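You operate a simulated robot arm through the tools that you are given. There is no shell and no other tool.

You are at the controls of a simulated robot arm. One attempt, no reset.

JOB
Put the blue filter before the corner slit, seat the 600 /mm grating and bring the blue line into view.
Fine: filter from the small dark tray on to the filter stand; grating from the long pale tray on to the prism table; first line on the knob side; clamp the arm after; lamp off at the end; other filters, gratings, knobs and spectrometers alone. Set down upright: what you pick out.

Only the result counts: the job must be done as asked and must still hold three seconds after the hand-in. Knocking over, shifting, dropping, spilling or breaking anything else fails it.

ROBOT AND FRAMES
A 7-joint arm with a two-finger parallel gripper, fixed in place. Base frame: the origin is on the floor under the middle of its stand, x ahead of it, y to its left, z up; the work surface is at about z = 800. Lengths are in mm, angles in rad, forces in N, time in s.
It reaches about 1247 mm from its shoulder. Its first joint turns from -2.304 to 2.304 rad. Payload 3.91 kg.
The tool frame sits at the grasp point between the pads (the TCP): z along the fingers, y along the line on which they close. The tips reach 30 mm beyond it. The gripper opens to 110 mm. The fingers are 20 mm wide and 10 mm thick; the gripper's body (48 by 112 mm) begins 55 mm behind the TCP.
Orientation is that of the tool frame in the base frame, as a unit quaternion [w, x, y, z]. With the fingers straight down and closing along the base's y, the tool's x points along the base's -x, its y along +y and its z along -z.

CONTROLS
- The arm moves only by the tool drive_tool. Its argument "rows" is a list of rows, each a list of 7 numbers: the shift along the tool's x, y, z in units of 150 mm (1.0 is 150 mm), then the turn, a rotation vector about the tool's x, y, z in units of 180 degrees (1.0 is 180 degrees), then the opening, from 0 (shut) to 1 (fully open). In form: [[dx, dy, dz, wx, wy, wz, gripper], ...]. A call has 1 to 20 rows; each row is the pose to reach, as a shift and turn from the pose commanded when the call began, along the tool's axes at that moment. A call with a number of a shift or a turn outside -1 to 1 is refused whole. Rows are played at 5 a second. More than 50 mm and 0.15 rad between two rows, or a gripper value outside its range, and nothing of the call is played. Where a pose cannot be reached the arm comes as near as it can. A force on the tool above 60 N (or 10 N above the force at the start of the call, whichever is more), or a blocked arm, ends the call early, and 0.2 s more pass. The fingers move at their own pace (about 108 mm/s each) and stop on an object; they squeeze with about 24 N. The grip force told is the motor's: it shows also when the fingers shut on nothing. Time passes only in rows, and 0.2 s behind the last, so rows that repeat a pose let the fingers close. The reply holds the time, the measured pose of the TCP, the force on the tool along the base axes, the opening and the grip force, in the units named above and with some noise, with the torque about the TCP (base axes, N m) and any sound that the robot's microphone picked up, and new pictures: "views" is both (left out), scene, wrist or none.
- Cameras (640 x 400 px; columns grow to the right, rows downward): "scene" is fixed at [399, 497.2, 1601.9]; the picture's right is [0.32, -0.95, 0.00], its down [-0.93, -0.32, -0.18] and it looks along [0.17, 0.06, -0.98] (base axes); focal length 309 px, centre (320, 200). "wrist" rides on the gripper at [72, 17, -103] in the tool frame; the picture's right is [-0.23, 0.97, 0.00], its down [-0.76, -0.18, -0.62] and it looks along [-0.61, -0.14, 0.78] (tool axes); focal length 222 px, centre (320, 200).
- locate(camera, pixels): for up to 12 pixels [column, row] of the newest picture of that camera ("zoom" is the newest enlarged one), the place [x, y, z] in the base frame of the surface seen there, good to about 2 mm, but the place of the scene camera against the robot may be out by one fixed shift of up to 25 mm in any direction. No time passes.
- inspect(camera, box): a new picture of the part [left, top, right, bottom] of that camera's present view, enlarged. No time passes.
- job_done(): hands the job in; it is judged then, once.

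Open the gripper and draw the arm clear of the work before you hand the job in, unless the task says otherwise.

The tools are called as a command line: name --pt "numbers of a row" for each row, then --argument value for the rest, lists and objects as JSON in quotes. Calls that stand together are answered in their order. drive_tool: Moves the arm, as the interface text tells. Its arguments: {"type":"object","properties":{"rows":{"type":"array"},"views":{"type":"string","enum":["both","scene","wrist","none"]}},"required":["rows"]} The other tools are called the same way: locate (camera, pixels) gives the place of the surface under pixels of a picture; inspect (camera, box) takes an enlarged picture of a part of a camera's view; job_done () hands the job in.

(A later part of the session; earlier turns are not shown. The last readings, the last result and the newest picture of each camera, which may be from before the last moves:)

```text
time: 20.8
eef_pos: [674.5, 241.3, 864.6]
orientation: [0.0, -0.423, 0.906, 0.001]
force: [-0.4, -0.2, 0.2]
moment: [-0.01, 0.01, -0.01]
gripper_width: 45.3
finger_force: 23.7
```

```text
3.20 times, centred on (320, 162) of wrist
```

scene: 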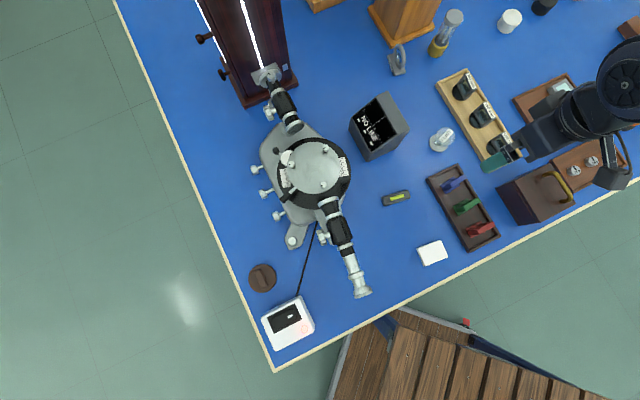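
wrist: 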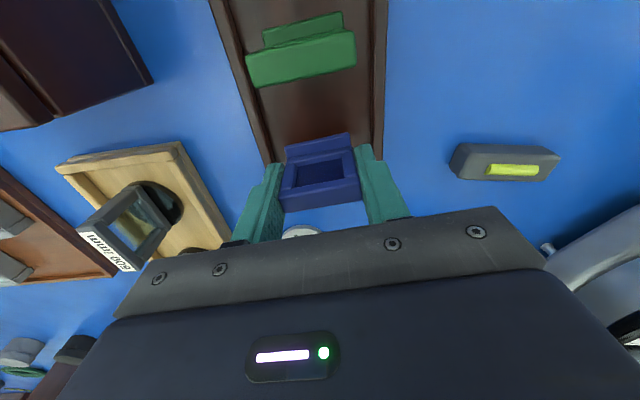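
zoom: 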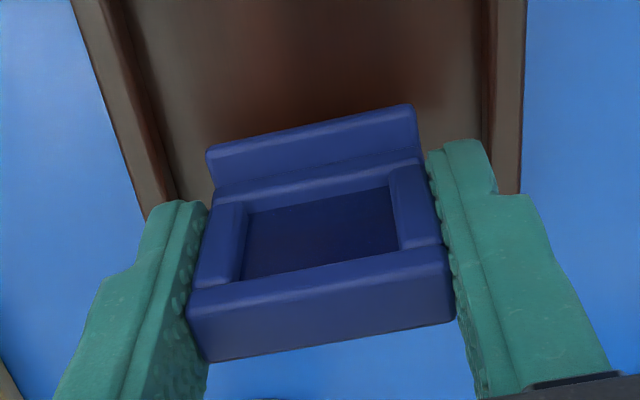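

It is coming up with the fingers now. I keep lifting gently.

drive_tool --pt "0 0 -0.02 0 0 0 0" --pt "0 0 -0.05 0 0 0 0" --pt "0 0 -0.09 0 0 0 0" --pt "0 0 -0.14 0 0 0 0" --pt "0 0 -0.2 0 0 0 0" --pt "0 0 -0.27 0 0 0 0" --pt "0 0 -0.34 0 0 0 0" --pt "0 0 -0.41 0 0 0 0" --pt "0 0 -0.48 0 0 0 0" --pt "0 0 -0.55 0 0 0 0" --pt "0 0 -0.62 0 0 0 0" --pt "0 0 -0.69 0 0 0 0" --pt "0 0 -0.76 0 0 0 0" --pt "0 0 -0.83 0 0 0 0" --pt "0 0 -0.89 0 0 0 0" --pt "0 0 -0.94 0 0 0 0" --pt "0 0 -0.97 0 0 0 0" --pt "0 0 -0.99 0 0 0 0" --pt "0 0 -1.0 0 0 0 0" --views "wrist"

inspect --camera "wrist" --box '[220, 100, 420, 225]'

```text
time: 24.8
eef_pos: [673.9, 242.1, 1013.5]
orientation: [-0.001, -0.422, 0.906, 0.0]
force: [0.9, 0.0, -0.5]
moment: [-0.01, -0.01, 0.0]
gripper_width: 45.3
finger_force: 24.1
```

wrist: 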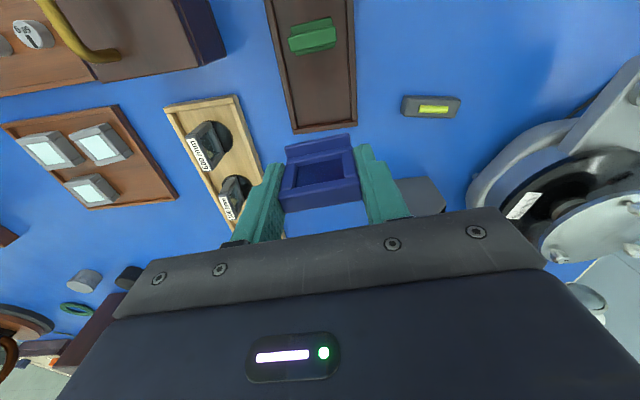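

```text
3.20 times, centred on (320, 162) of wrist
```

zoom: 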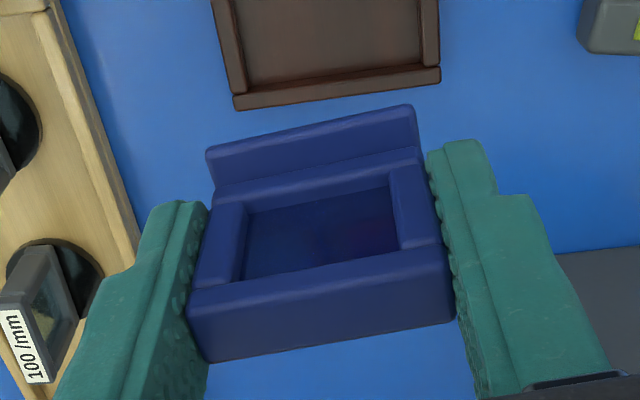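

Filter held firmly. Before approaching, I measure the shelf, slit disc and tower face precisely in the scene picture.

inspect --camera "scene" --box '[244, 50, 308, 90]'

locate --camera "zoom" --pixels '[[78, 238], [135, 352], [145, 345], [308, 132], [320, 140], [370, 225], [200, 170], [100, 190], [20, 300], [380, 320], [470, 290], [420, 60]]'

locate --camera "zoom" --pixels '[[180, 250], [280, 205], [340, 215], [355, 240], [165, 290], [310, 180], [225, 240], [250, 345], [230, 310], [300, 370], [330, 385], [225, 185]]'

```text
10.00 times, centred on (276, 70) of scene
```

zoom: 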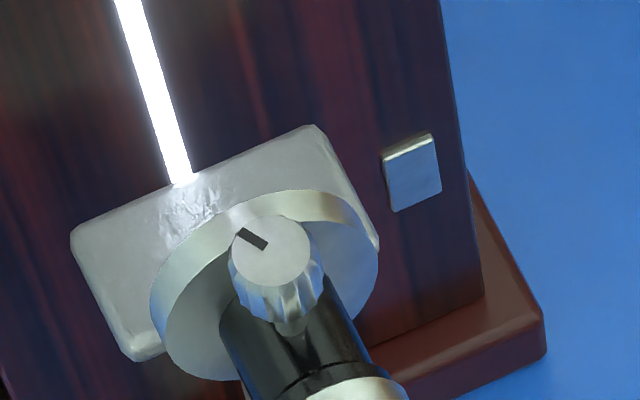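

```text
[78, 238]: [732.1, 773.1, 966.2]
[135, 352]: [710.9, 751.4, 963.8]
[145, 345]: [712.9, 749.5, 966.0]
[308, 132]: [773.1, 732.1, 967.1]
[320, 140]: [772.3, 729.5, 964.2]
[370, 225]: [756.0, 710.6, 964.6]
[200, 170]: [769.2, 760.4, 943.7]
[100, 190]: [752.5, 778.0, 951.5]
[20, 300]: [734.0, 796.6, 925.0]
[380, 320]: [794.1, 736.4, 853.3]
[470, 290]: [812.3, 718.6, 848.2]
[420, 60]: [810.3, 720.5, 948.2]
```

```text
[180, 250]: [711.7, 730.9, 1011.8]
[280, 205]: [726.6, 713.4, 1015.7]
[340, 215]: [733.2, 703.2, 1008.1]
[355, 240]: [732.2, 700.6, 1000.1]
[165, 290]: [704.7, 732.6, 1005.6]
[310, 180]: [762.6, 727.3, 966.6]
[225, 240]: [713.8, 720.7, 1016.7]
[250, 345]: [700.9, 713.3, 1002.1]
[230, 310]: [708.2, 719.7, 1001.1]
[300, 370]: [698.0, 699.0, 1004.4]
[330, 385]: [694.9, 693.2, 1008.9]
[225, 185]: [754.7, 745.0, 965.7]
```

Corrected numbers: shelf z ≈ 945, s (along the beam, (x+y)/√2) from ≈1034 to 1067, t ±30; tower face at s = 1083.6; slit disc back at ≈1025. I check the arm's own shape above the gripper to see if it clears the tall tower when vertical.

inspect --camera "scene" --box '[440, 60, 640, 200]'

```text
2.86 times, centred on (540, 130) of scene
```

zoom: 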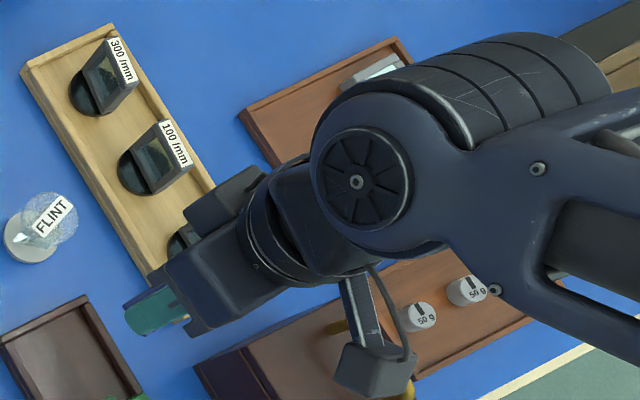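

I locate points on the gripper body, the ring, the wrist link and the big joint.

locate --camera "zoom" --pixels '[[150, 312], [190, 270], [210, 320], [240, 185], [205, 215], [255, 240], [275, 270], [310, 215], [350, 180], [400, 100], [330, 110], [440, 200]]'

locate --camera "zoom" --pixels '[[262, 175], [250, 200], [290, 165], [320, 165], [315, 140], [340, 100], [420, 70], [500, 50], [365, 355], [360, 290], [480, 120], [355, 183]]'

```text
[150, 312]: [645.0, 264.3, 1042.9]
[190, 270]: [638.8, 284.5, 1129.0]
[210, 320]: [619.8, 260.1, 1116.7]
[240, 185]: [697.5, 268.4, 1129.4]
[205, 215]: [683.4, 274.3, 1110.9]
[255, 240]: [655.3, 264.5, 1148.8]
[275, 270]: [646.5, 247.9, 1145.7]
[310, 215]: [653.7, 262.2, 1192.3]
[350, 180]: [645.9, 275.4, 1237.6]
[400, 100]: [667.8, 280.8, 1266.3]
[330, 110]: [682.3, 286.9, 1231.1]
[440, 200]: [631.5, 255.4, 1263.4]
```

```text
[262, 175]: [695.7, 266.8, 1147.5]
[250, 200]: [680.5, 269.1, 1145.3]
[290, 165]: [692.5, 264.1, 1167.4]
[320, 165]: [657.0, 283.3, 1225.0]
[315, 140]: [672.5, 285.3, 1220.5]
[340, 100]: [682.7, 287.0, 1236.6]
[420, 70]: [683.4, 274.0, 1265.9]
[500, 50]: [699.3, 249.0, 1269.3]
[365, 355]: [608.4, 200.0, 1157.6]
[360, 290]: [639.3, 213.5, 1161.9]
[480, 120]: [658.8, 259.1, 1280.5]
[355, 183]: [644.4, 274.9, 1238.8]
```

A block on the gripper's far side sticks out about 40 mm at 80–125 mm above the TCP, so a vertical gripper would hit the tower. I will set the filter back in its tray spot and regrip it with the gripper leaning 20° away from the tower side. Lowering slowly.

drive_tool --pt "0 0 0.03 0 0 0 0" --pt "0 0 0.08 0 0 0 0" --pt "0 0 0.15 0 0 0 0" --pt "0 0 0.22 0 0 0 0" --pt "0 0 0.3 0 0 0 0" --pt "0 0 0.38 0 0 0 0" --pt "0 0 0.46 0 0 0 0" --pt "0 0 0.54 0 0 0 0" --pt "0 0 0.62 0 0 0 0" --pt "0 0 0.7 0 0 0 0" --pt "0 0 0.78 0 0 0 0" --pt "0 0 0.86 0 0 0 0" --pt "0 0 0.92 0 0 0 0" --pt "0 0 0.97 0 0 0 0" --pt "0 0 1.0 0 0 0 0" --views "wrist"

drive_tool --pt "0 0 0.02 0 0 0 0" --pt "0 0 0.04 0 0 0 0" --pt "0 0 0.055 0 0 0 0" --pt "0 0 0.07 0 0 0 0" --pt "0 0 0.07 0 0 0 0" --views "wrist"

```text
time: 28.0
eef_pos: [674.2, 241.7, 864.1]
orientation: [0.0, -0.422, 0.906, 0.0]
force: [0.0, -0.5, -0.8]
moment: [0.02, 0.0, 0.02]
gripper_width: 45.6
finger_force: 24.2
```

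wrist: 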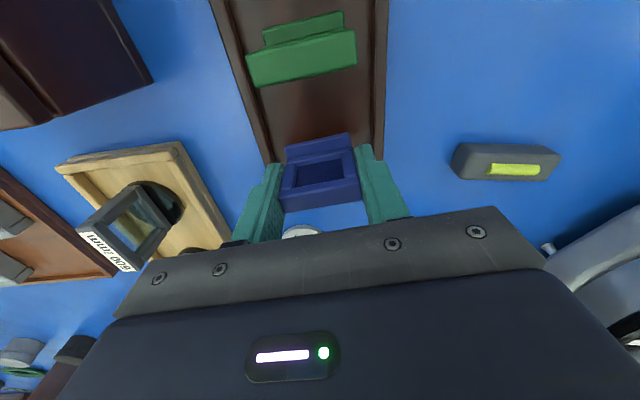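

```text
time: 29.2
eef_pos: [673.2, 241.0, 852.7]
orientation: [0.0, -0.422, 0.906, 0.001]
force: [0.5, 0.4, -1.0]
moment: [0.01, -0.01, 0.01]
gripper_width: 45.2
finger_force: 24.2
```

wrist: 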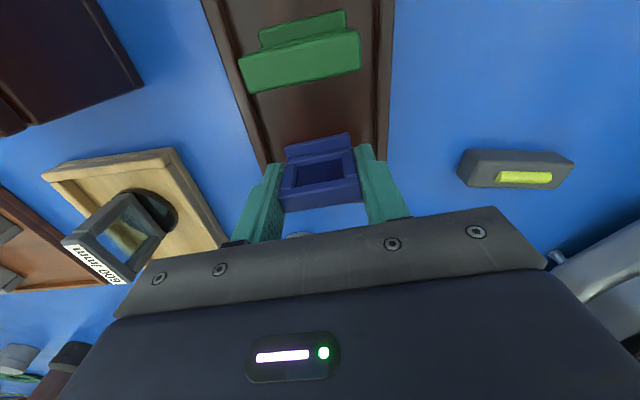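

Within ~1.5 mm of the tray floor. I ease it down the last bit watching the force.

drive_tool --pt "0 0 0.005 0 0 0 0" --pt "0 0 0.01 0 0 0 0" --pt "0 0 0.01 0 0 0 0" --views "none"

```text
time: 30.0
eef_pos: [673.9, 241.0, 851.8]
orientation: [0.001, -0.422, 0.906, 0.001]
force: [0.7, -0.7, -0.1]
moment: [-0.01, 0.0, 0.0]
gripper_width: 45.3
finger_force: 23.9
```

drive_tool --pt "0 0 0.004 0 0 0 0" --pt "0 0 0.008 0 0 0 0" --pt "0 0 0.008 0 0 0 0" --views "none"

```text
time: 30.8
eef_pos: [673.9, 241.8, 851.1]
orientation: [0.001, -0.423, 0.906, 0.0]
force: [-1.5, -2.5, 16.4]
moment: [-0.12, 0.09, -0.05]
gripper_width: 45.2
finger_force: 24.3
```

Contact (16 N) – the filter stands on the tray floor. I open the fingers fully and rise 30 mm, then tilt.

drive_tool --pt "0 0 -0.004 0 0 0 0" --pt "0 0 -0.004 0 0 0 0.5" --pt "0 0 -0.004 0 0 0 0.7" --pt "0 0 -0.004 0 0 0 1" --pt "0 0 -0.004 0 0 0 1" --pt "0 0 -0.1 0 0 0 1" --pt "0 0 -0.3 0 0 0 1" --views "wrist"

inspect --camera "wrist" --box '[240, 90, 400, 190]'

```text
time: 32.4
eef_pos: [674.3, 242.4, 895.4]
orientation: [0.0, -0.422, 0.906, 0.0]
force: [0.4, 0.4, 0.0]
moment: [0.01, 0.0, 0.01]
gripper_width: 110.1
finger_force: 0.1
```

wrist: 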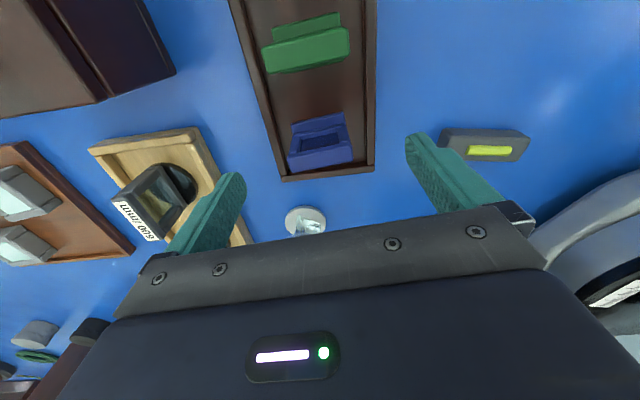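

```text
4.00 times, centred on (320, 140) of wrist
```

zoom: 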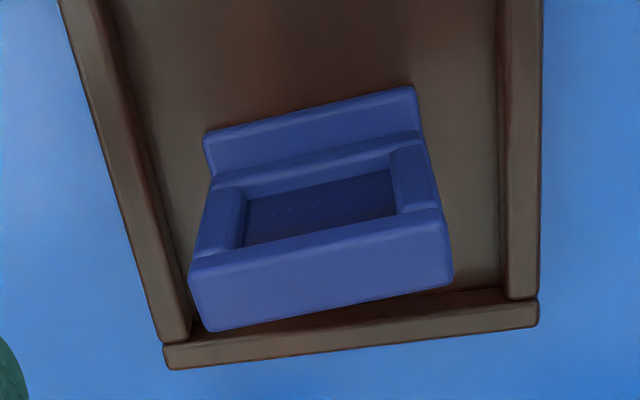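

It stands upright. I verify its position before regripping with tilt.

locate --camera "zoom" --pixels '[[200, 275], [215, 322], [445, 275], [435, 217], [320, 270], [212, 145], [405, 95], [300, 130]]'

```text
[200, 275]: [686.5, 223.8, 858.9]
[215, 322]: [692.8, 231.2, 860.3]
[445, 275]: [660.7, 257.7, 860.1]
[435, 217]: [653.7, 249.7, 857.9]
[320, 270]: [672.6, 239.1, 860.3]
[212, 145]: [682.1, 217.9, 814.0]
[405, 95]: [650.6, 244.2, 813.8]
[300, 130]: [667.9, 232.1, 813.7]
```

Centre (673.3, 241), top 860. Now I tilt the tool 20° (top leaning away from +s) and descend to z ≈ 853.5.

drive_tool --pt "0.01 0 0 0 -0.037 0 1" --pt "0.02 0 0 0 -0.074 0 1" --pt "0.023 0 0 0 -0.111 0 1" --pt "0.023 0 0.1 0 -0.111 0 1" --pt "0.023 0 0.2 0 -0.111 0 1" --pt "0.023 0 0.26 0 -0.111 0 1" --pt "0.023 0 0.28 0 -0.111 0 1" --pt "0.023 0 0.28 0 -0.111 0 1" --views "both"

inspect --camera "wrist" --box '[220, 100, 420, 225]'

```text
time: 34.2
eef_pos: [673.9, 239.5, 853.5]
orientation: [0.157, -0.416, 0.893, 0.073]
force: [0.1, -0.2, 0.4]
moment: [0.06, -0.01, -0.01]
gripper_width: 109.9
finger_force: 0.0
```

scene: 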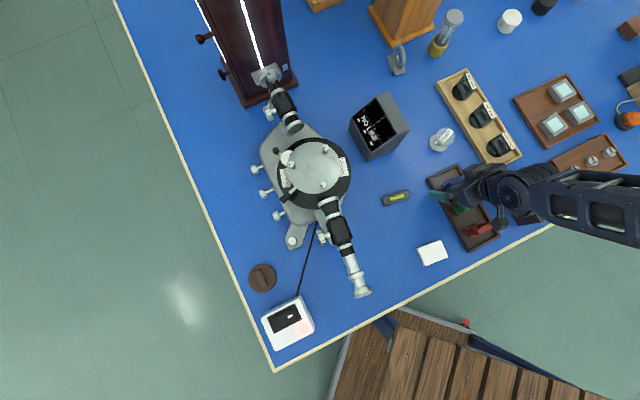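
wrist: 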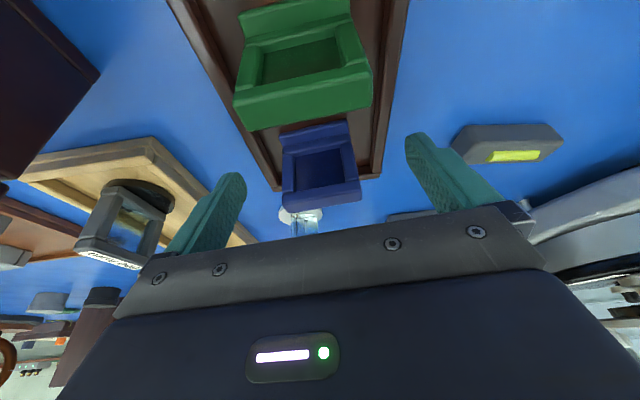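

```text
3.20 times, centred on (320, 162) of wrist
```

zoom: 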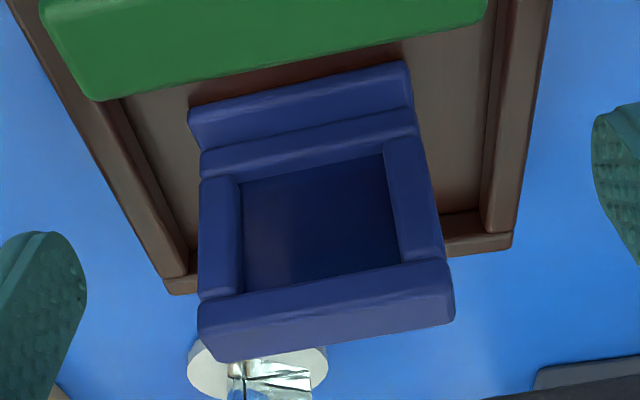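

The tilted gripper straddles the filter with room to the green one. I close and hold, then lift slowly.

drive_tool --pt "0 0 0 0 0 0 0.5" --pt "0 0 0 0 0 0 0.4" --pt "0 0 0 0 0 0 0.3" --pt "0 0 0 0 0 0 0.2" --pt "0 0 0 0 0 0 0.0" --pt "0 0 0 0 0 0 0.0" --pt "0 0 0 0 0 0 0.0" --pt "0 0 0 0 0 0 0.0" --views "wrist"

inspect --camera "wrist" --box '[220, 100, 420, 225]'

```text
time: 36.0
eef_pos: [672.4, 238.3, 854.5]
orientation: [0.157, -0.416, 0.893, 0.073]
force: [-0.6, 0.8, 0.0]
moment: [-0.01, 0.0, -0.01]
gripper_width: 45.5
finger_force: 23.9
```

wrist: 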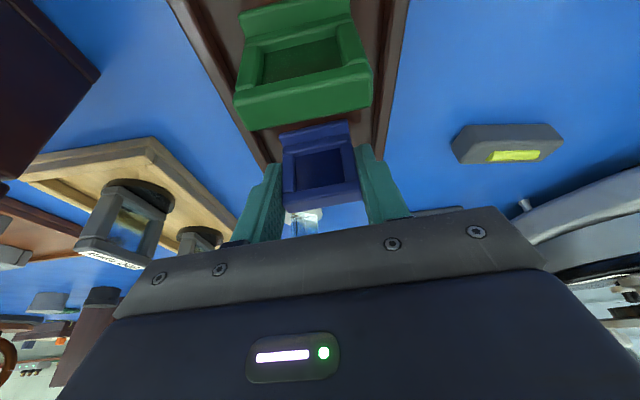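

```text
3.20 times, centred on (320, 162) of wrist
```

zoom: 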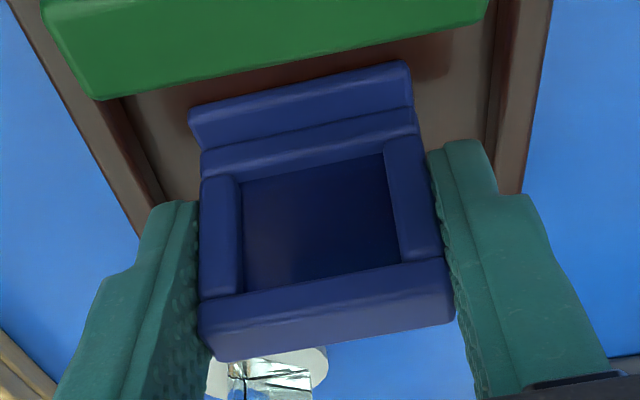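

Good grip again (45.5 mm). I lift straight up slowly in world z (combining tool −x and −z because of the tilt).

drive_tool --pt "-0.0034 0 -0.0094 0 0 0 0" --pt "-0.0103 0 -0.0282 0 0 0 0" --pt "-0.0205 0 -0.0564 0 0 0 0" --pt "-0.0342 0 -0.094 0 0 0 0" --pt "-0.0513 0 -0.141 0 0 0 0" --pt "-0.0718 0 -0.1974 0 0 0 0" --pt "-0.0958 0 -0.2632 0 0 0 0" --pt "-0.1197 0 -0.329 0 0 0 0" --pt "-0.1436 0 -0.3948 0 0 0 0" --pt "-0.1676 0 -0.4606 0 0 0 0" --pt "-0.1915 0 -0.5264 0 0 0 0" --pt "-0.2155 0 -0.5922 0 0 0 0" --pt "-0.2394 0 -0.658 0 0 0 0" --pt "-0.2633 0 -0.7238 0 0 0 0" --pt "-0.2873 0 -0.7896 0 0 0 0" --pt "-0.3078 0 -0.846 0 0 0 0" --pt "-0.3249 0 -0.893 0 0 0 0" --pt "-0.3352 0 -0.9212 0 0 0 0" --pt "-0.342 0 -0.94 0 0 0 0" --pt "-0.342 0 -0.94 0 0 0 0" --views "wrist"

inspect --camera "wrist" --box '[220, 100, 420, 225]'

```text
time: 40.2
eef_pos: [672.7, 239.3, 1004.9]
orientation: [0.157, -0.416, 0.893, 0.073]
force: [-0.7, 0.3, 0.3]
moment: [0.0, -0.01, 0.02]
gripper_width: 45.2
finger_force: 24.2
```

wrist: 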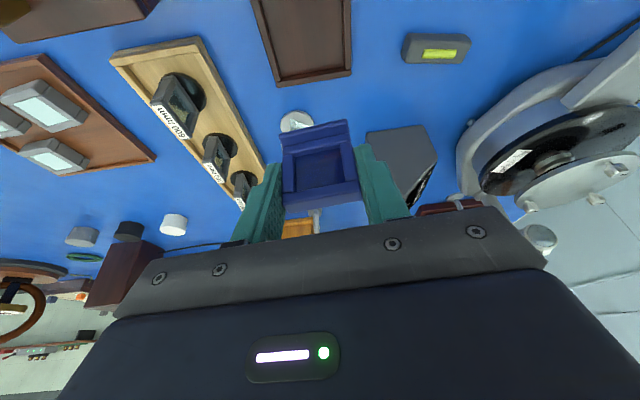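

```text
3.20 times, centred on (320, 162) of wrist
```

zoom: 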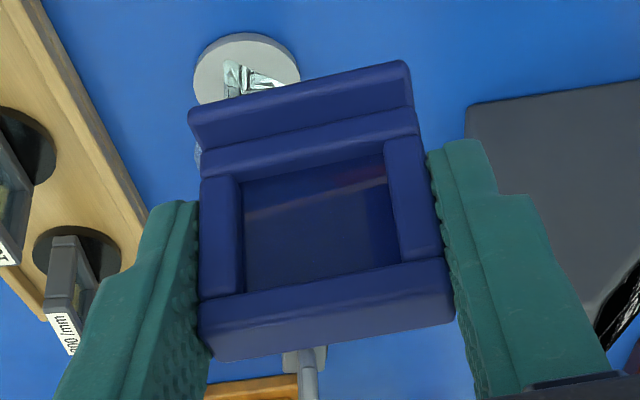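

The filter is secure. I travel smoothly upward and toward the shelf (first leg), staying high above the display box.

drive_tool --pt "-0.006 0.0067 -0.0049 0 0 0 0" --pt "-0.0181 0.02 -0.0147 0 0 0 0" --pt "-0.0362 0.04 -0.0294 0 0 0 0" --pt "-0.0604 0.0667 -0.049 0 0 0 0" --pt "-0.0906 0.1 -0.0735 0 0 0 0" --pt "-0.1268 0.14 -0.1029 0 0 0 0" --pt "-0.1631 0.18 -0.1323 0 0 0 0" --pt "-0.1993 0.22 -0.1617 0 0 0 0" --pt "-0.2356 0.26 -0.1911 0 0 0 0" --pt "-0.2718 0.3 -0.2205 0 0 0 0" --pt "-0.308 0.34 -0.2499 0 0 0 0" --pt "-0.3443 0.38 -0.2793 0 0 0 0" --pt "-0.3805 0.42 -0.3087 0 0 0 0" --pt "-0.4168 0.46 -0.3381 0 0 0 0" --pt "-0.453 0.5 -0.3675 0 0 0 0" --pt "-0.4892 0.54 -0.3969 0 0 0 0" --pt "-0.5255 0.58 -0.4263 0 0 0 0" --pt "-0.5557 0.6137 -0.4508 0 0 0 0" --pt "-0.5859 0.647 -0.4753 0 0 0 0" --pt "-0.604 0.667 -0.49 0 0 0 0" --views "wrist"

```text
time: 44.4
eef_pos: [634.0, 348.8, 1103.7]
orientation: [0.157, -0.417, 0.892, 0.074]
force: [0.6, 0.3, -0.3]
moment: [0.0, 0.0, 0.01]
gripper_width: 45.3
finger_force: 23.9
```

wrist: 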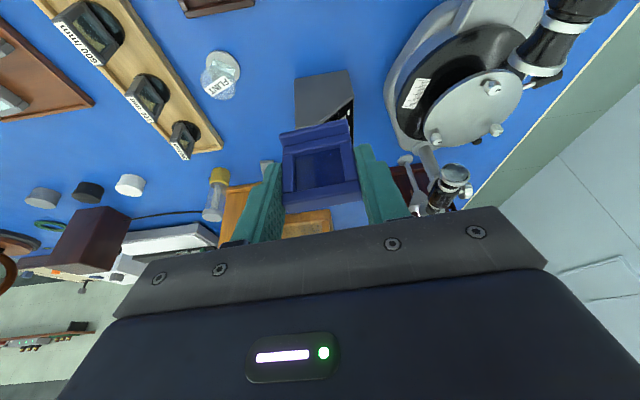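

Held well. Next leg toward the shelf at the same height.

drive_tool --pt "-0.0094 0.0058 0.0034 0 0 0 0" --pt "-0.0282 0.0174 0.0103 0 0 0 0" --pt "-0.0564 0.0348 0.0205 0 0 0 0" --pt "-0.094 0.058 0.0342 0 0 0 0" --pt "-0.141 0.087 0.0513 0 0 0 0" --pt "-0.1974 0.1218 0.0718 0 0 0 0" --pt "-0.2538 0.1566 0.0923 0 0 0 0" --pt "-0.3102 0.1914 0.1129 0 0 0 0" --pt "-0.3666 0.2262 0.1334 0 0 0 0" --pt "-0.423 0.261 0.1539 0 0 0 0" --pt "-0.4794 0.2958 0.1744 0 0 0 0" --pt "-0.5358 0.3306 0.1949 0 0 0 0" --pt "-0.5922 0.3654 0.2155 0 0 0 0" --pt "-0.6486 0.4002 0.236 0 0 0 0" --pt "-0.705 0.435 0.2565 0 0 0 0" --pt "-0.7614 0.4698 0.277 0 0 0 0" --pt "-0.8178 0.5046 0.2975 0 0 0 0" --pt "-0.8648 0.5336 0.3146 0 0 0 0" --pt "-0.9118 0.5626 0.3317 0 0 0 0" --pt "-0.94 0.58 0.342 0 0 0 0" --views "wrist"

```text
time: 48.6
eef_pos: [664.0, 519.8, 1104.1]
orientation: [0.157, -0.417, 0.893, 0.073]
force: [-0.6, -0.3, -0.8]
moment: [0.03, 0.03, 0.01]
gripper_width: 45.4
finger_force: 23.7
```

wrist: 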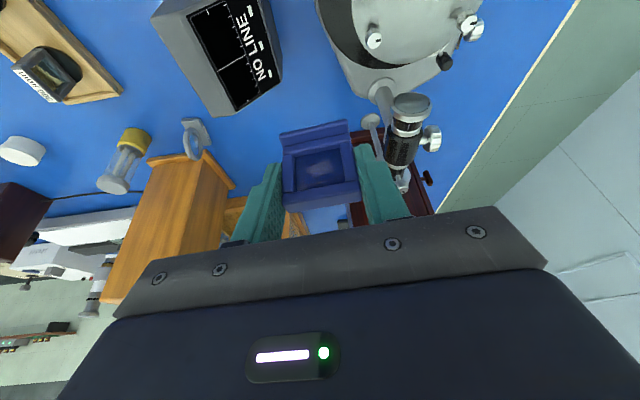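

The tower base shows at (395,170) behind the right finger. I move further along and square the tool to the beam axis, staying offset so the shelf is visible beside the filter.

drive_tool --pt "-0.0063 0.001 0.0023 0.0001 0 0.0003 0" --pt "-0.0188 0.003 0.0068 0.0003 0 0.0008 0" --pt "-0.0376 0.006 0.0137 0.0006 0 0.0016 0" --pt "-0.0627 0.01 0.0228 0.001 0 0.0026 0" --pt "-0.094 0.015 0.0342 0.0014 0 0.0039 0" --pt "-0.1317 0.021 0.0479 0.002 0 0.0055 0" --pt "-0.1693 0.027 0.0616 0.0026 0 0.007 0" --pt "-0.2069 0.033 0.0752 0.0031 0 0.0086 0" --pt "-0.2445 0.039 0.0889 0.0037 0 0.0102 0" --pt "-0.2822 0.045 0.1026 0.0043 0 0.0117 0" --pt "-0.3198 0.051 0.1163 0.0048 0 0.0133 0" --pt "-0.3574 0.057 0.13 0.0054 0 0.0149 0" --pt "-0.395 0.063 0.1436 0.006 0 0.0164 0" --pt "-0.4326 0.069 0.1573 0.0066 0 0.018 0" --pt "-0.4703 0.075 0.171 0.0071 0 0.0196 0" --pt "-0.5079 0.081 0.1847 0.0077 0 0.0211 0" --pt "-0.5455 0.087 0.1984 0.0083 0 0.0227 0" --pt "-0.5768 0.092 0.2098 0.0087 0 0.024 0" --pt "-0.6082 0.097 0.2212 0.0092 0 0.0253 0" --pt "-0.627 0.1 0.228 0.0095 0 0.0261 0" --views "both"

```text
time: 52.8
eef_pos: [716.9, 606.5, 1103.6]
orientation: [0.161, -0.377, 0.91, 0.066]
force: [-0.3, 0.2, -1.2]
moment: [0.03, 0.01, -0.03]
gripper_width: 45.4
finger_force: 24.2
```

scene: 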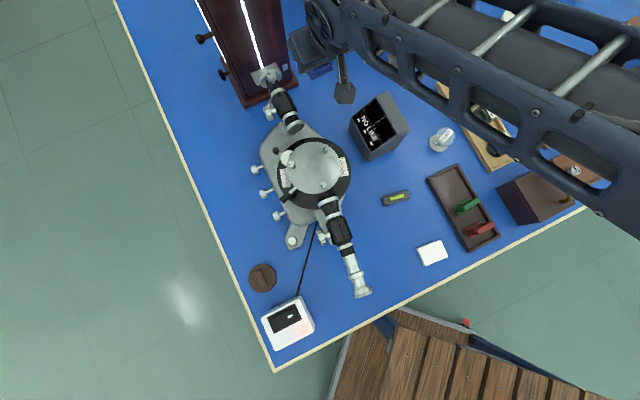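
wrist: 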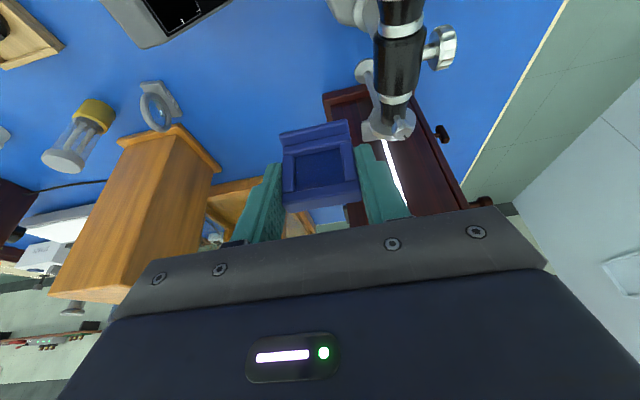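

The shelf beside the slit is visible at (388,130) in the wrist view. I enlarge it and measure.

inspect --camera "wrist" --box '[340, 80, 436, 160]'

inspect --camera "wrist" --box '[356, 100, 420, 150]'

```text
5.00 times, centred on (388, 120) of wrist
```

zoom: 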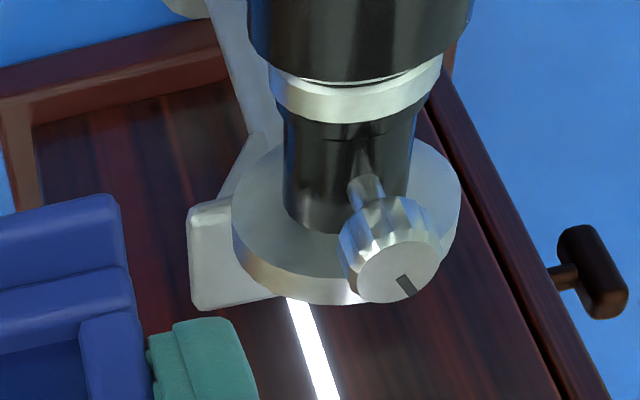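

```text
8.00 times, centred on (388, 125) of wrist
```

zoom: 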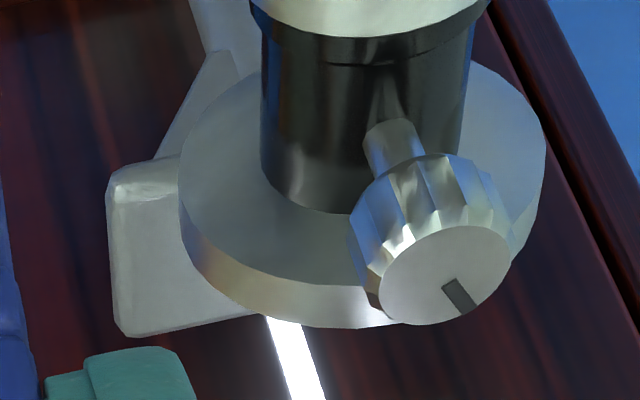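

locate --camera "zoom" --pixels '[[120, 200], [160, 190], [125, 325], [235, 305], [165, 260], [270, 290], [330, 310], [200, 200], [490, 260], [290, 370], [60, 300], [520, 120]]'

```text
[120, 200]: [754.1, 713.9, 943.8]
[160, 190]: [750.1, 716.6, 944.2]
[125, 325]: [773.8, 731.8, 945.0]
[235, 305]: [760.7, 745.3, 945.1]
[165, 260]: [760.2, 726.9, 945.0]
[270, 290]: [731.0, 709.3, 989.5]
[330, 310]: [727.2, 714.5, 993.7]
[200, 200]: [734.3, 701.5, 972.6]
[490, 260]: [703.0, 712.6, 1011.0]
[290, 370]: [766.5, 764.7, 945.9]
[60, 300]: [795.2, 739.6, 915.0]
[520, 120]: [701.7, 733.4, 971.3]
```

Shelf confirmed at z ≈ 945 with corners (754,714) and (774,732); the lit slit lies on t ≈ −1. Target TCP is (741.8, 741.8). I move above the shelf at the same height.

drive_tool --pt "-0.0071 0.0052 0.0026 0 0 0 0" --pt "-0.0213 0.0156 0.0077 0 0 0 0" --pt "-0.0425 0.0313 0.0155 0 0 0 0" --pt "-0.0709 0.0521 0.0258 0 0 0 0" --pt "-0.1064 0.0782 0.0387 0 0 0 0" --pt "-0.1489 0.1094 0.0542 0 0 0 0" --pt "-0.1914 0.1407 0.0697 0 0 0 0" --pt "-0.234 0.1719 0.0851 0 0 0 0" --pt "-0.2765 0.2032 0.1006 0 0 0 0" --pt "-0.3191 0.2345 0.1161 0 0 0 0" --pt "-0.3616 0.2657 0.1316 0 0 0 0" --pt "-0.4041 0.297 0.1471 0 0 0 0" --pt "-0.4467 0.3282 0.1625 0 0 0 0" --pt "-0.4892 0.3595 0.178 0 0 0 0" --pt "-0.5318 0.3908 0.1935 0 0 0 0" --pt "-0.5743 0.422 0.209 0 0 0 0" --pt "-0.6168 0.4533 0.2245 0 0 0 0" --pt "-0.6523 0.4793 0.2374 0 0 0 0" --pt "-0.6877 0.5054 0.2503 0 0 0 0" --pt "-0.709 0.521 0.258 0 0 0 0" --views "both"

```text
time: 57.0
eef_pos: [741.4, 742.3, 1103.4]
orientation: [0.16, -0.377, 0.91, 0.066]
force: [0.0, -1.0, -0.5]
moment: [0.0, 0.01, -0.01]
gripper_width: 45.0
finger_force: 24.1
```

scene: 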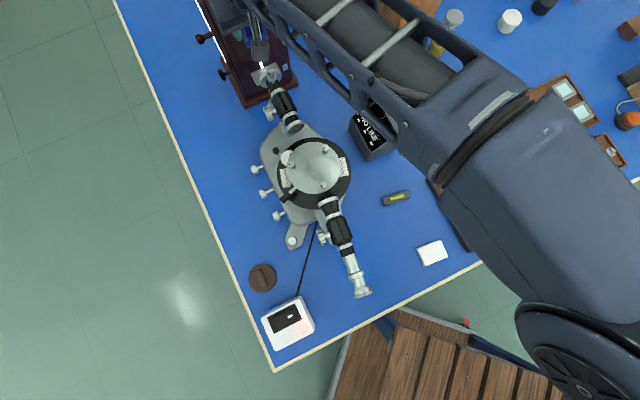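
wrist: 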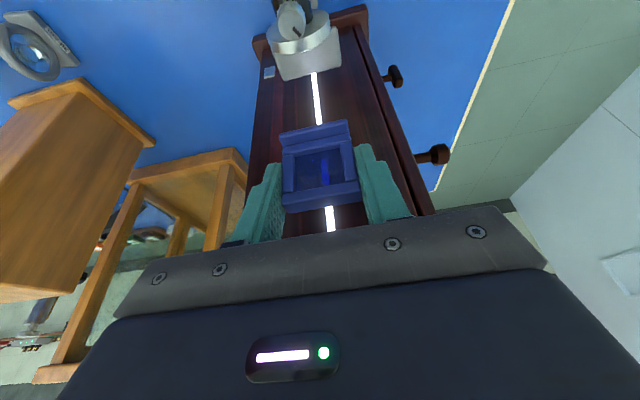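

The filter is right above the shelf, the slit shining blue through it at (325,175). I descend 95 mm slowly straight down.

drive_tool --pt "0.0043 0 0.0119 0 0 0 0" --pt "0.013 0 0.0357 0 0 0 0" --pt "0.026 0 0.0714 0 0 0 0" --pt "0.0433 0 0.1191 0 0 0 0" --pt "0.0606 0 0.1667 0 0 0 0" --pt "0.078 0 0.2144 0 0 0 0" --pt "0.0953 0 0.262 0 0 0 0" --pt "0.1126 0 0.3096 0 0 0 0" --pt "0.13 0 0.3573 0 0 0 0" --pt "0.1473 0 0.4049 0 0 0 0" --pt "0.1646 0 0.4526 0 0 0 0" --pt "0.1819 0 0.5002 0 0 0 0" --pt "0.1949 0 0.5359 0 0 0 0" --pt "0.2058 0 0.5657 0 0 0 0" --pt "0.2122 0 0.5836 0 0 0 0" --pt "0.2166 0 0.5955 0 0 0 0" --views "both"

inspect --camera "wrist" --box '[220, 60, 420, 185]'

inspect --camera "scene" --box '[230, 40, 326, 100]'

```text
time: 60.4
eef_pos: [740.8, 741.7, 1009.4]
orientation: [0.161, -0.377, 0.91, 0.066]
force: [-0.4, 0.3, 0.0]
moment: [-0.02, -0.01, 0.0]
gripper_width: 45.1
finger_force: 24.2
```

scene: 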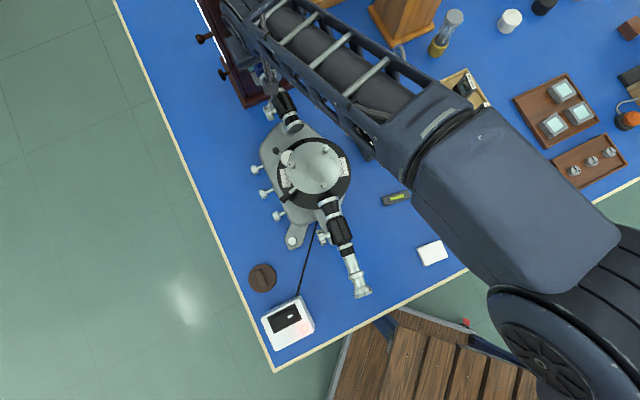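
wrist: 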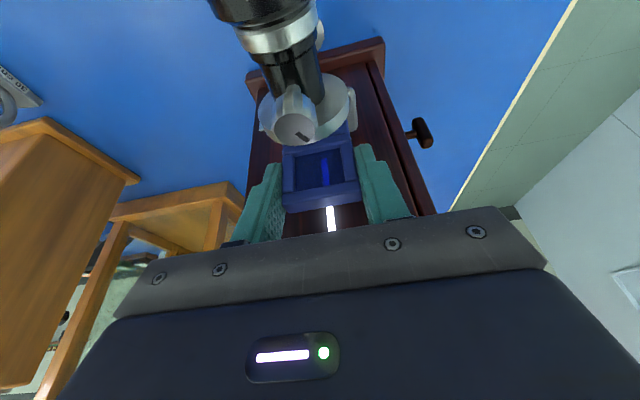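

```text
3.20 times, centred on (320, 122) of wrist
```

zoom: 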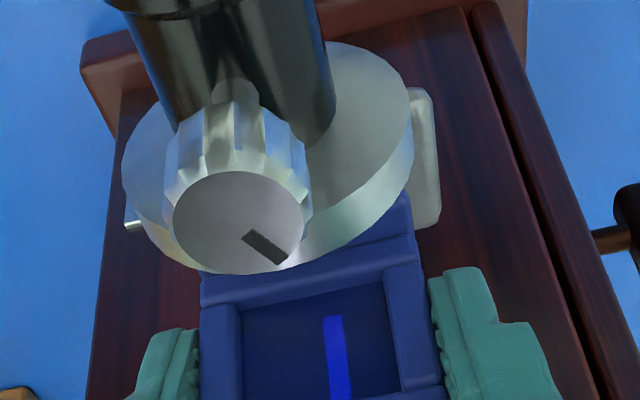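

```text
6.67 times, centred on (278, 70) of scene
```

zoom: 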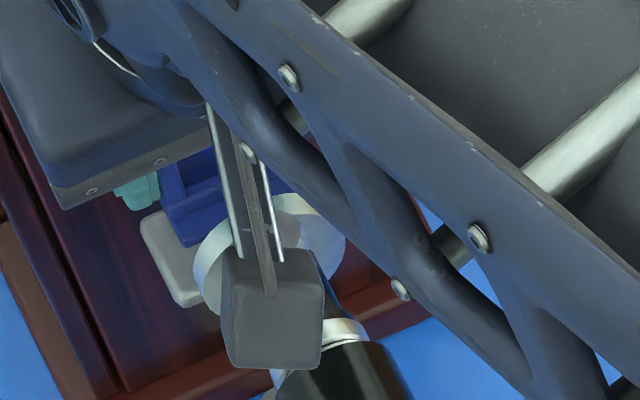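

Everything is aligned; I go down 15 mm in small steps, then feel for contact.

drive_tool --pt "0.0068 0 0.0188 0 0 0 0" --pt "0.0137 0 0.0376 0 0 0 0" --pt "0.0205 0 0.0564 0 0 0 0" --pt "0.0274 0 0.0752 0 0 0 0" --pt "0.0342 0 0.094 0 0 0 0" --pt "0.0342 0 0.094 0 0 0 0" --views "wrist"

inspect --camera "wrist" --box '[220, 60, 420, 185]'

```text
time: 61.8
eef_pos: [742.5, 741.6, 993.5]
orientation: [0.161, -0.377, 0.91, 0.066]
force: [-0.2, -0.4, -0.3]
moment: [-0.02, 0.01, 0.03]
gripper_width: 45.4
finger_force: 23.8
```

wrist: 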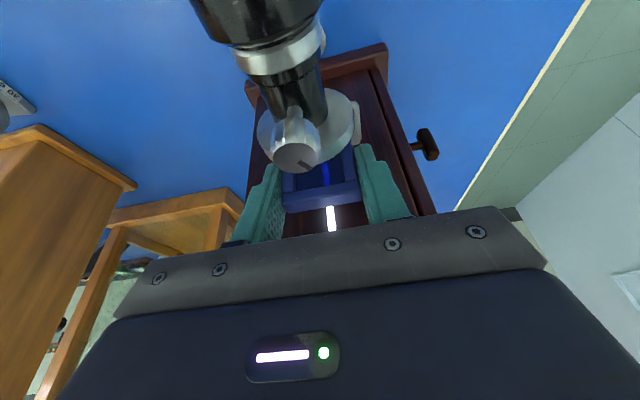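

```text
3.20 times, centred on (320, 122) of wrist
```

zoom: 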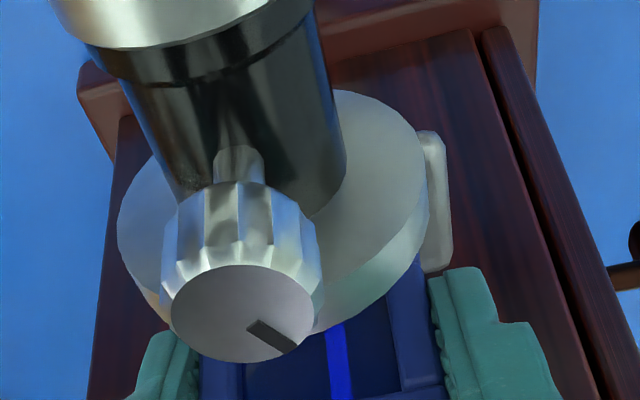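

No contact yet at TCP z ≈ 994. I step down 3 mm.

drive_tool --pt "0.0023 0 0.0063 0 0 0 0" --pt "0.0046 0 0.0125 0 0 0 0" --pt "0.0068 0 0.0188 0 0 0 0" --pt "0.0068 0 0.0188 0 0 0 0" --views "none"

```text
time: 62.8
eef_pos: [742.5, 741.7, 989.7]
orientation: [0.16, -0.377, 0.91, 0.067]
force: [0.8, -0.2, -0.6]
moment: [-0.01, 0.0, -0.02]
gripper_width: 45.5
finger_force: 23.9
```

drive_tool --pt "0.0017 0 0.0047 0 0 0 0" --pt "0.0034 0 0.0094 0 0 0 0" --pt "0.0034 0 0.0094 0 0 0 0" --views "none"

```text
time: 63.6
eef_pos: [741.5, 741.0, 990.1]
orientation: [0.16, -0.377, 0.91, 0.066]
force: [0.3, -0.9, 5.2]
moment: [-0.03, -0.08, -0.03]
gripper_width: 45.1
finger_force: 23.6
```

Contact at 5 N. I press a hair more to be sure it is flat, then release slowly.

drive_tool --pt "0.0008 0 0.0022 0 0 0 0" --pt "0.0008 0 0.0022 0 0 0 0" --views "none"

```text
time: 64.2
eef_pos: [741.2, 741.6, 990.4]
orientation: [0.161, -0.377, 0.91, 0.067]
force: [2.0, 1.3, 9.6]
moment: [0.03, -0.1, -0.02]
gripper_width: 45.4
finger_force: 23.9
```

Standing firmly (10 N). I open the fingers gradually, and then lift straight up.

drive_tool --pt "-0.0008 0 -0.0022 0 0 0 0.42" --pt "-0.0008 0 -0.0022 0 0 0 0.44" --pt "-0.0008 0 -0.0022 0 0 0 0.48" --pt "-0.0008 0 -0.0022 0 0 0 0.55" --pt "-0.0008 0 -0.0022 0 0 0 0.7" --pt "-0.0008 0 -0.0022 0 0 0 0.7" --views "wrist"

inspect --camera "wrist" --box '[220, 60, 420, 215]'

```text
time: 65.6
eef_pos: [742.1, 741.4, 988.4]
orientation: [0.162, -0.376, 0.91, 0.066]
force: [-0.2, 0.8, -0.5]
moment: [0.03, 0.01, 0.02]
gripper_width: 77.1
finger_force: 0.1
```

wrist: 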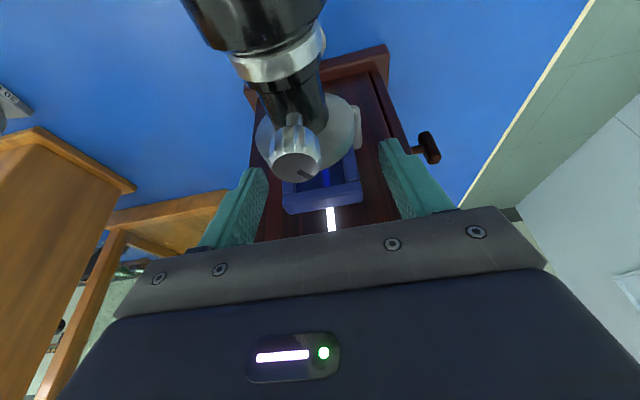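

```text
2.58 times, centred on (320, 138) of wrist
```

zoom: 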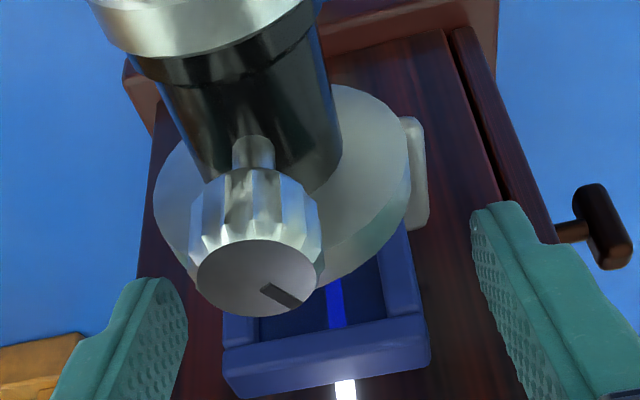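

The filter stands free on the shelf. I lift straight up 110 mm and back away along −s.

drive_tool --pt "-0.0228 0 -0.0627 0 0 0 0.7" --pt "-0.0684 0 -0.188 0 0 0 0.7" --pt "-0.114 0 -0.3133 0 0 0 0.7" --pt "-0.171 0 -0.47 0 0 0 0.7" --pt "-0.228 0 -0.6267 0 0 0 0.7" --pt "-0.251 0 -0.689 0 0 0 0.7" --pt "-0.06 0 -0.759 0 0 0 0.7" --pt "0.14 0 -0.83 0 0 0 0.7" --pt "0.3 0 -0.88 0 0 0 0.7" --views "both"

inspect --camera "wrist" --box '[240, 20, 400, 145]'

```text
time: 67.6
eef_pos: [679.0, 679.7, 1096.5]
orientation: [0.16, -0.377, 0.91, 0.065]
force: [-0.1, 0.8, -0.6]
moment: [-0.02, -0.01, 0.01]
gripper_width: 76.9
finger_force: 0.0
```

scene: 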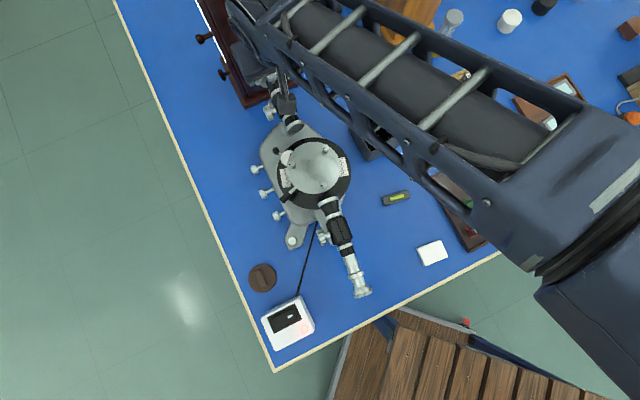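
wrist: 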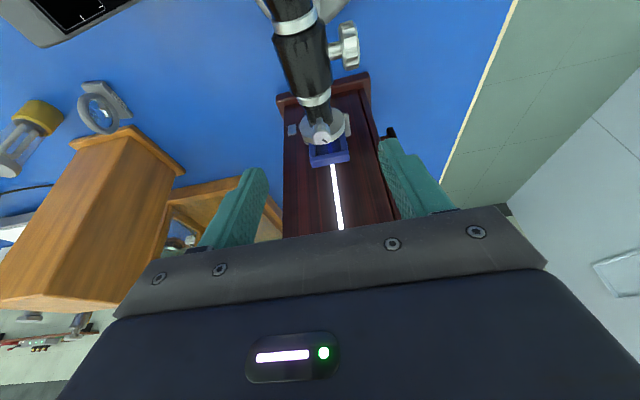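

```text
3.20 times, centred on (320, 82) of wrist
```

zoom: 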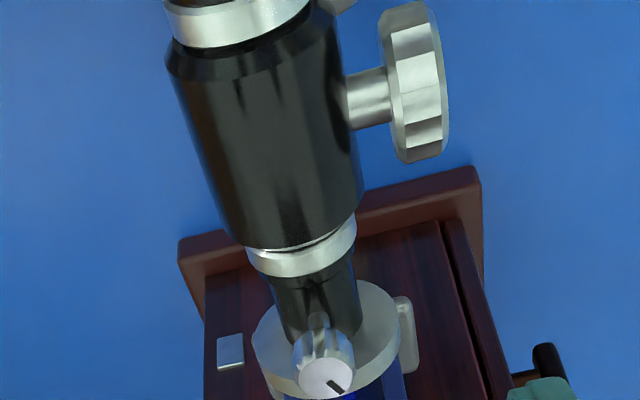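

The blue filter stands on the shelf behind the slit. Next the grating: I level the tool, rise, and travel toward the pale tray.

drive_tool --pt "0.03 0 -0.117 0 0.028 0 0.7" --pt "0.057 0 -0.234 0 0.056 0 0.7" --pt "0.086 0 -0.35 0 0.084 0 0.7" --pt "0.114 0 -0.467 0 0.111 0 0.7" --pt "0.114 0 -0.467 0 0.111 0 0.7" --views "none"

drive_tool --pt "0.1 -0.2 0 0 0 0 0.7" --pt "0.2 -0.4 0 0 0 0 0.7" --pt "0.3 -0.6 0 0 0 0 0.7" --pt "0.4 -0.8 0 0 0 0 0.7" --pt "0.53 -1 0 0 0 0 0.7" --views "none"

drive_tool --pt "0.1 -0.2 0 0 0 0 0.7" --pt "0.2 -0.4 0 0 0 0 0.7" --pt "0.3 -0.6 0 0 0 0 0.7" --pt "0.4 -0.8 0 0 0 0 0.7" --pt "0.53 -1 0 0 0 0 0.7" --views "scene"

```text
time: 68.8
eef_pos: [650.5, 651.2, 1158.5]
orientation: [-0.001, -0.383, 0.924, 0.0]
force: [-0.8, -0.1, 0.1]
moment: [-0.01, 0.04, 0.02]
gripper_width: 77.0
finger_force: 0.1
```

```text
time: 70.0
eef_pos: [700.2, 489.6, 1158.5]
orientation: [0.0, -0.383, 0.924, 0.0]
force: [-0.8, 0.7, -0.3]
moment: [-0.02, 0.01, -0.03]
gripper_width: 76.7
finger_force: 0.0
```

```text
time: 71.2
eef_pos: [750.0, 328.3, 1157.9]
orientation: [0.001, -0.383, 0.924, 0.0]
force: [-0.1, -0.2, -0.2]
moment: [-0.06, 0.0, 0.01]
gripper_width: 76.9
finger_force: 0.0
```

scene: 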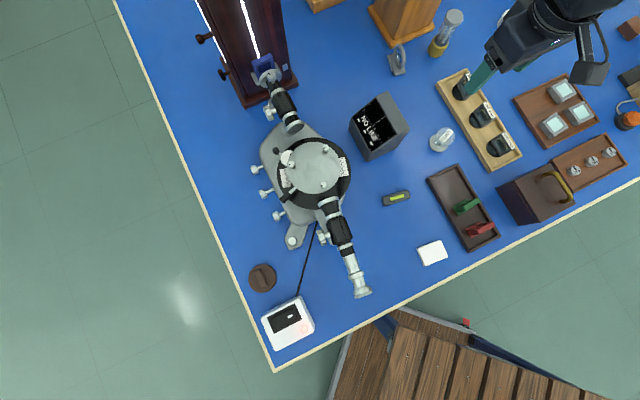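

Now I check the placed filter at (265,68) in the scene and continue to the grating: shifting toward (806,154) while turning the tool so the fingers close along the grating's width.

inspect --camera "scene" --box '[240, 40, 304, 90]'

drive_tool --pt "0.1 -0.2 0 0 0 0.045 0.62" --pt "0.2 -0.4 0 0 0 0.09 0.62" --pt "0.3 -0.6 0 0 0 0.135 0.62" --pt "0.4 -0.8 0 0 0 0.18 0.62" --pt "0.5 -0.95 0 0 0 0.225 0.62" --pt "0.55 -1 0.05 0 0 0.27 0.62" --pt "0.55 -1 0.1 0 0 0.315 0.62" --pt "0.55 -1 0.15 0 0 0.36 0.62" --pt "0.55 -1 0.2 0 0 0.405 0.62" --pt "0.55 -1 0.25 0 0 0.44 0.62" --pt "0.55 -1 0.3 0 0 0.472 0.62" --views "both"

```text
8.00 times, centred on (272, 65) of scene
```

zoom: 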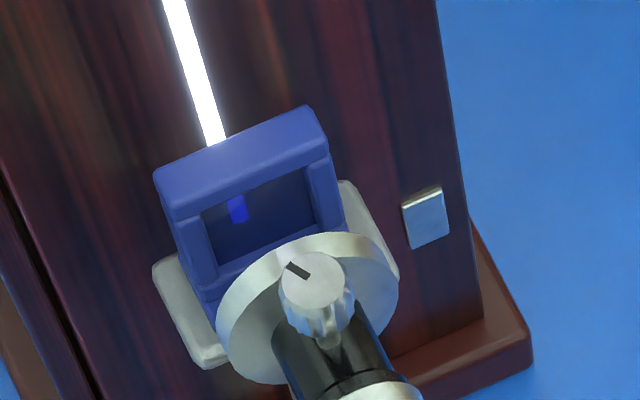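

```text
time: 73.6
eef_pos: [800.2, 162.7, 1113.1]
orientation: [0.0, 0.342, 0.94, 0.0]
force: [0.1, 0.6, -0.5]
moment: [-0.03, 0.02, 0.01]
gripper_width: 68.1
finger_force: 0.2
```

scene: 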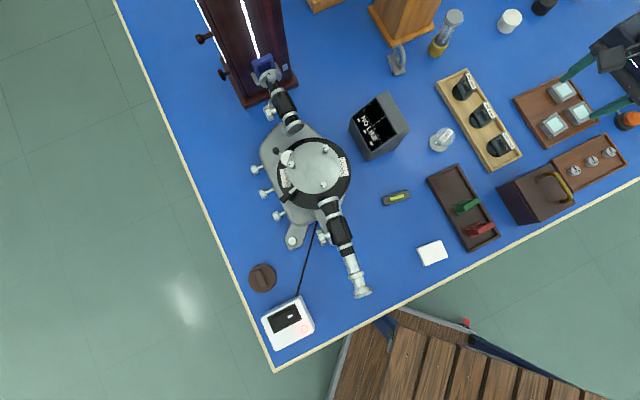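
wrist: 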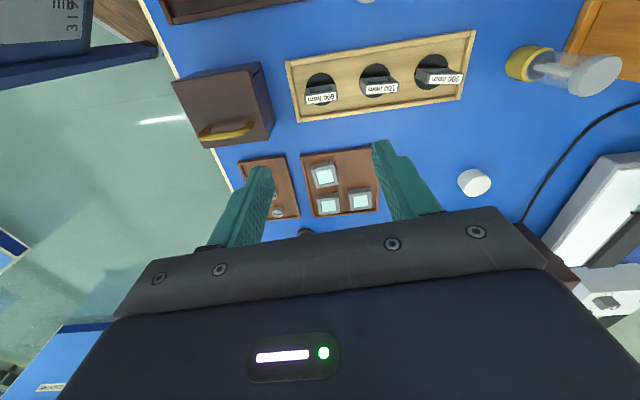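

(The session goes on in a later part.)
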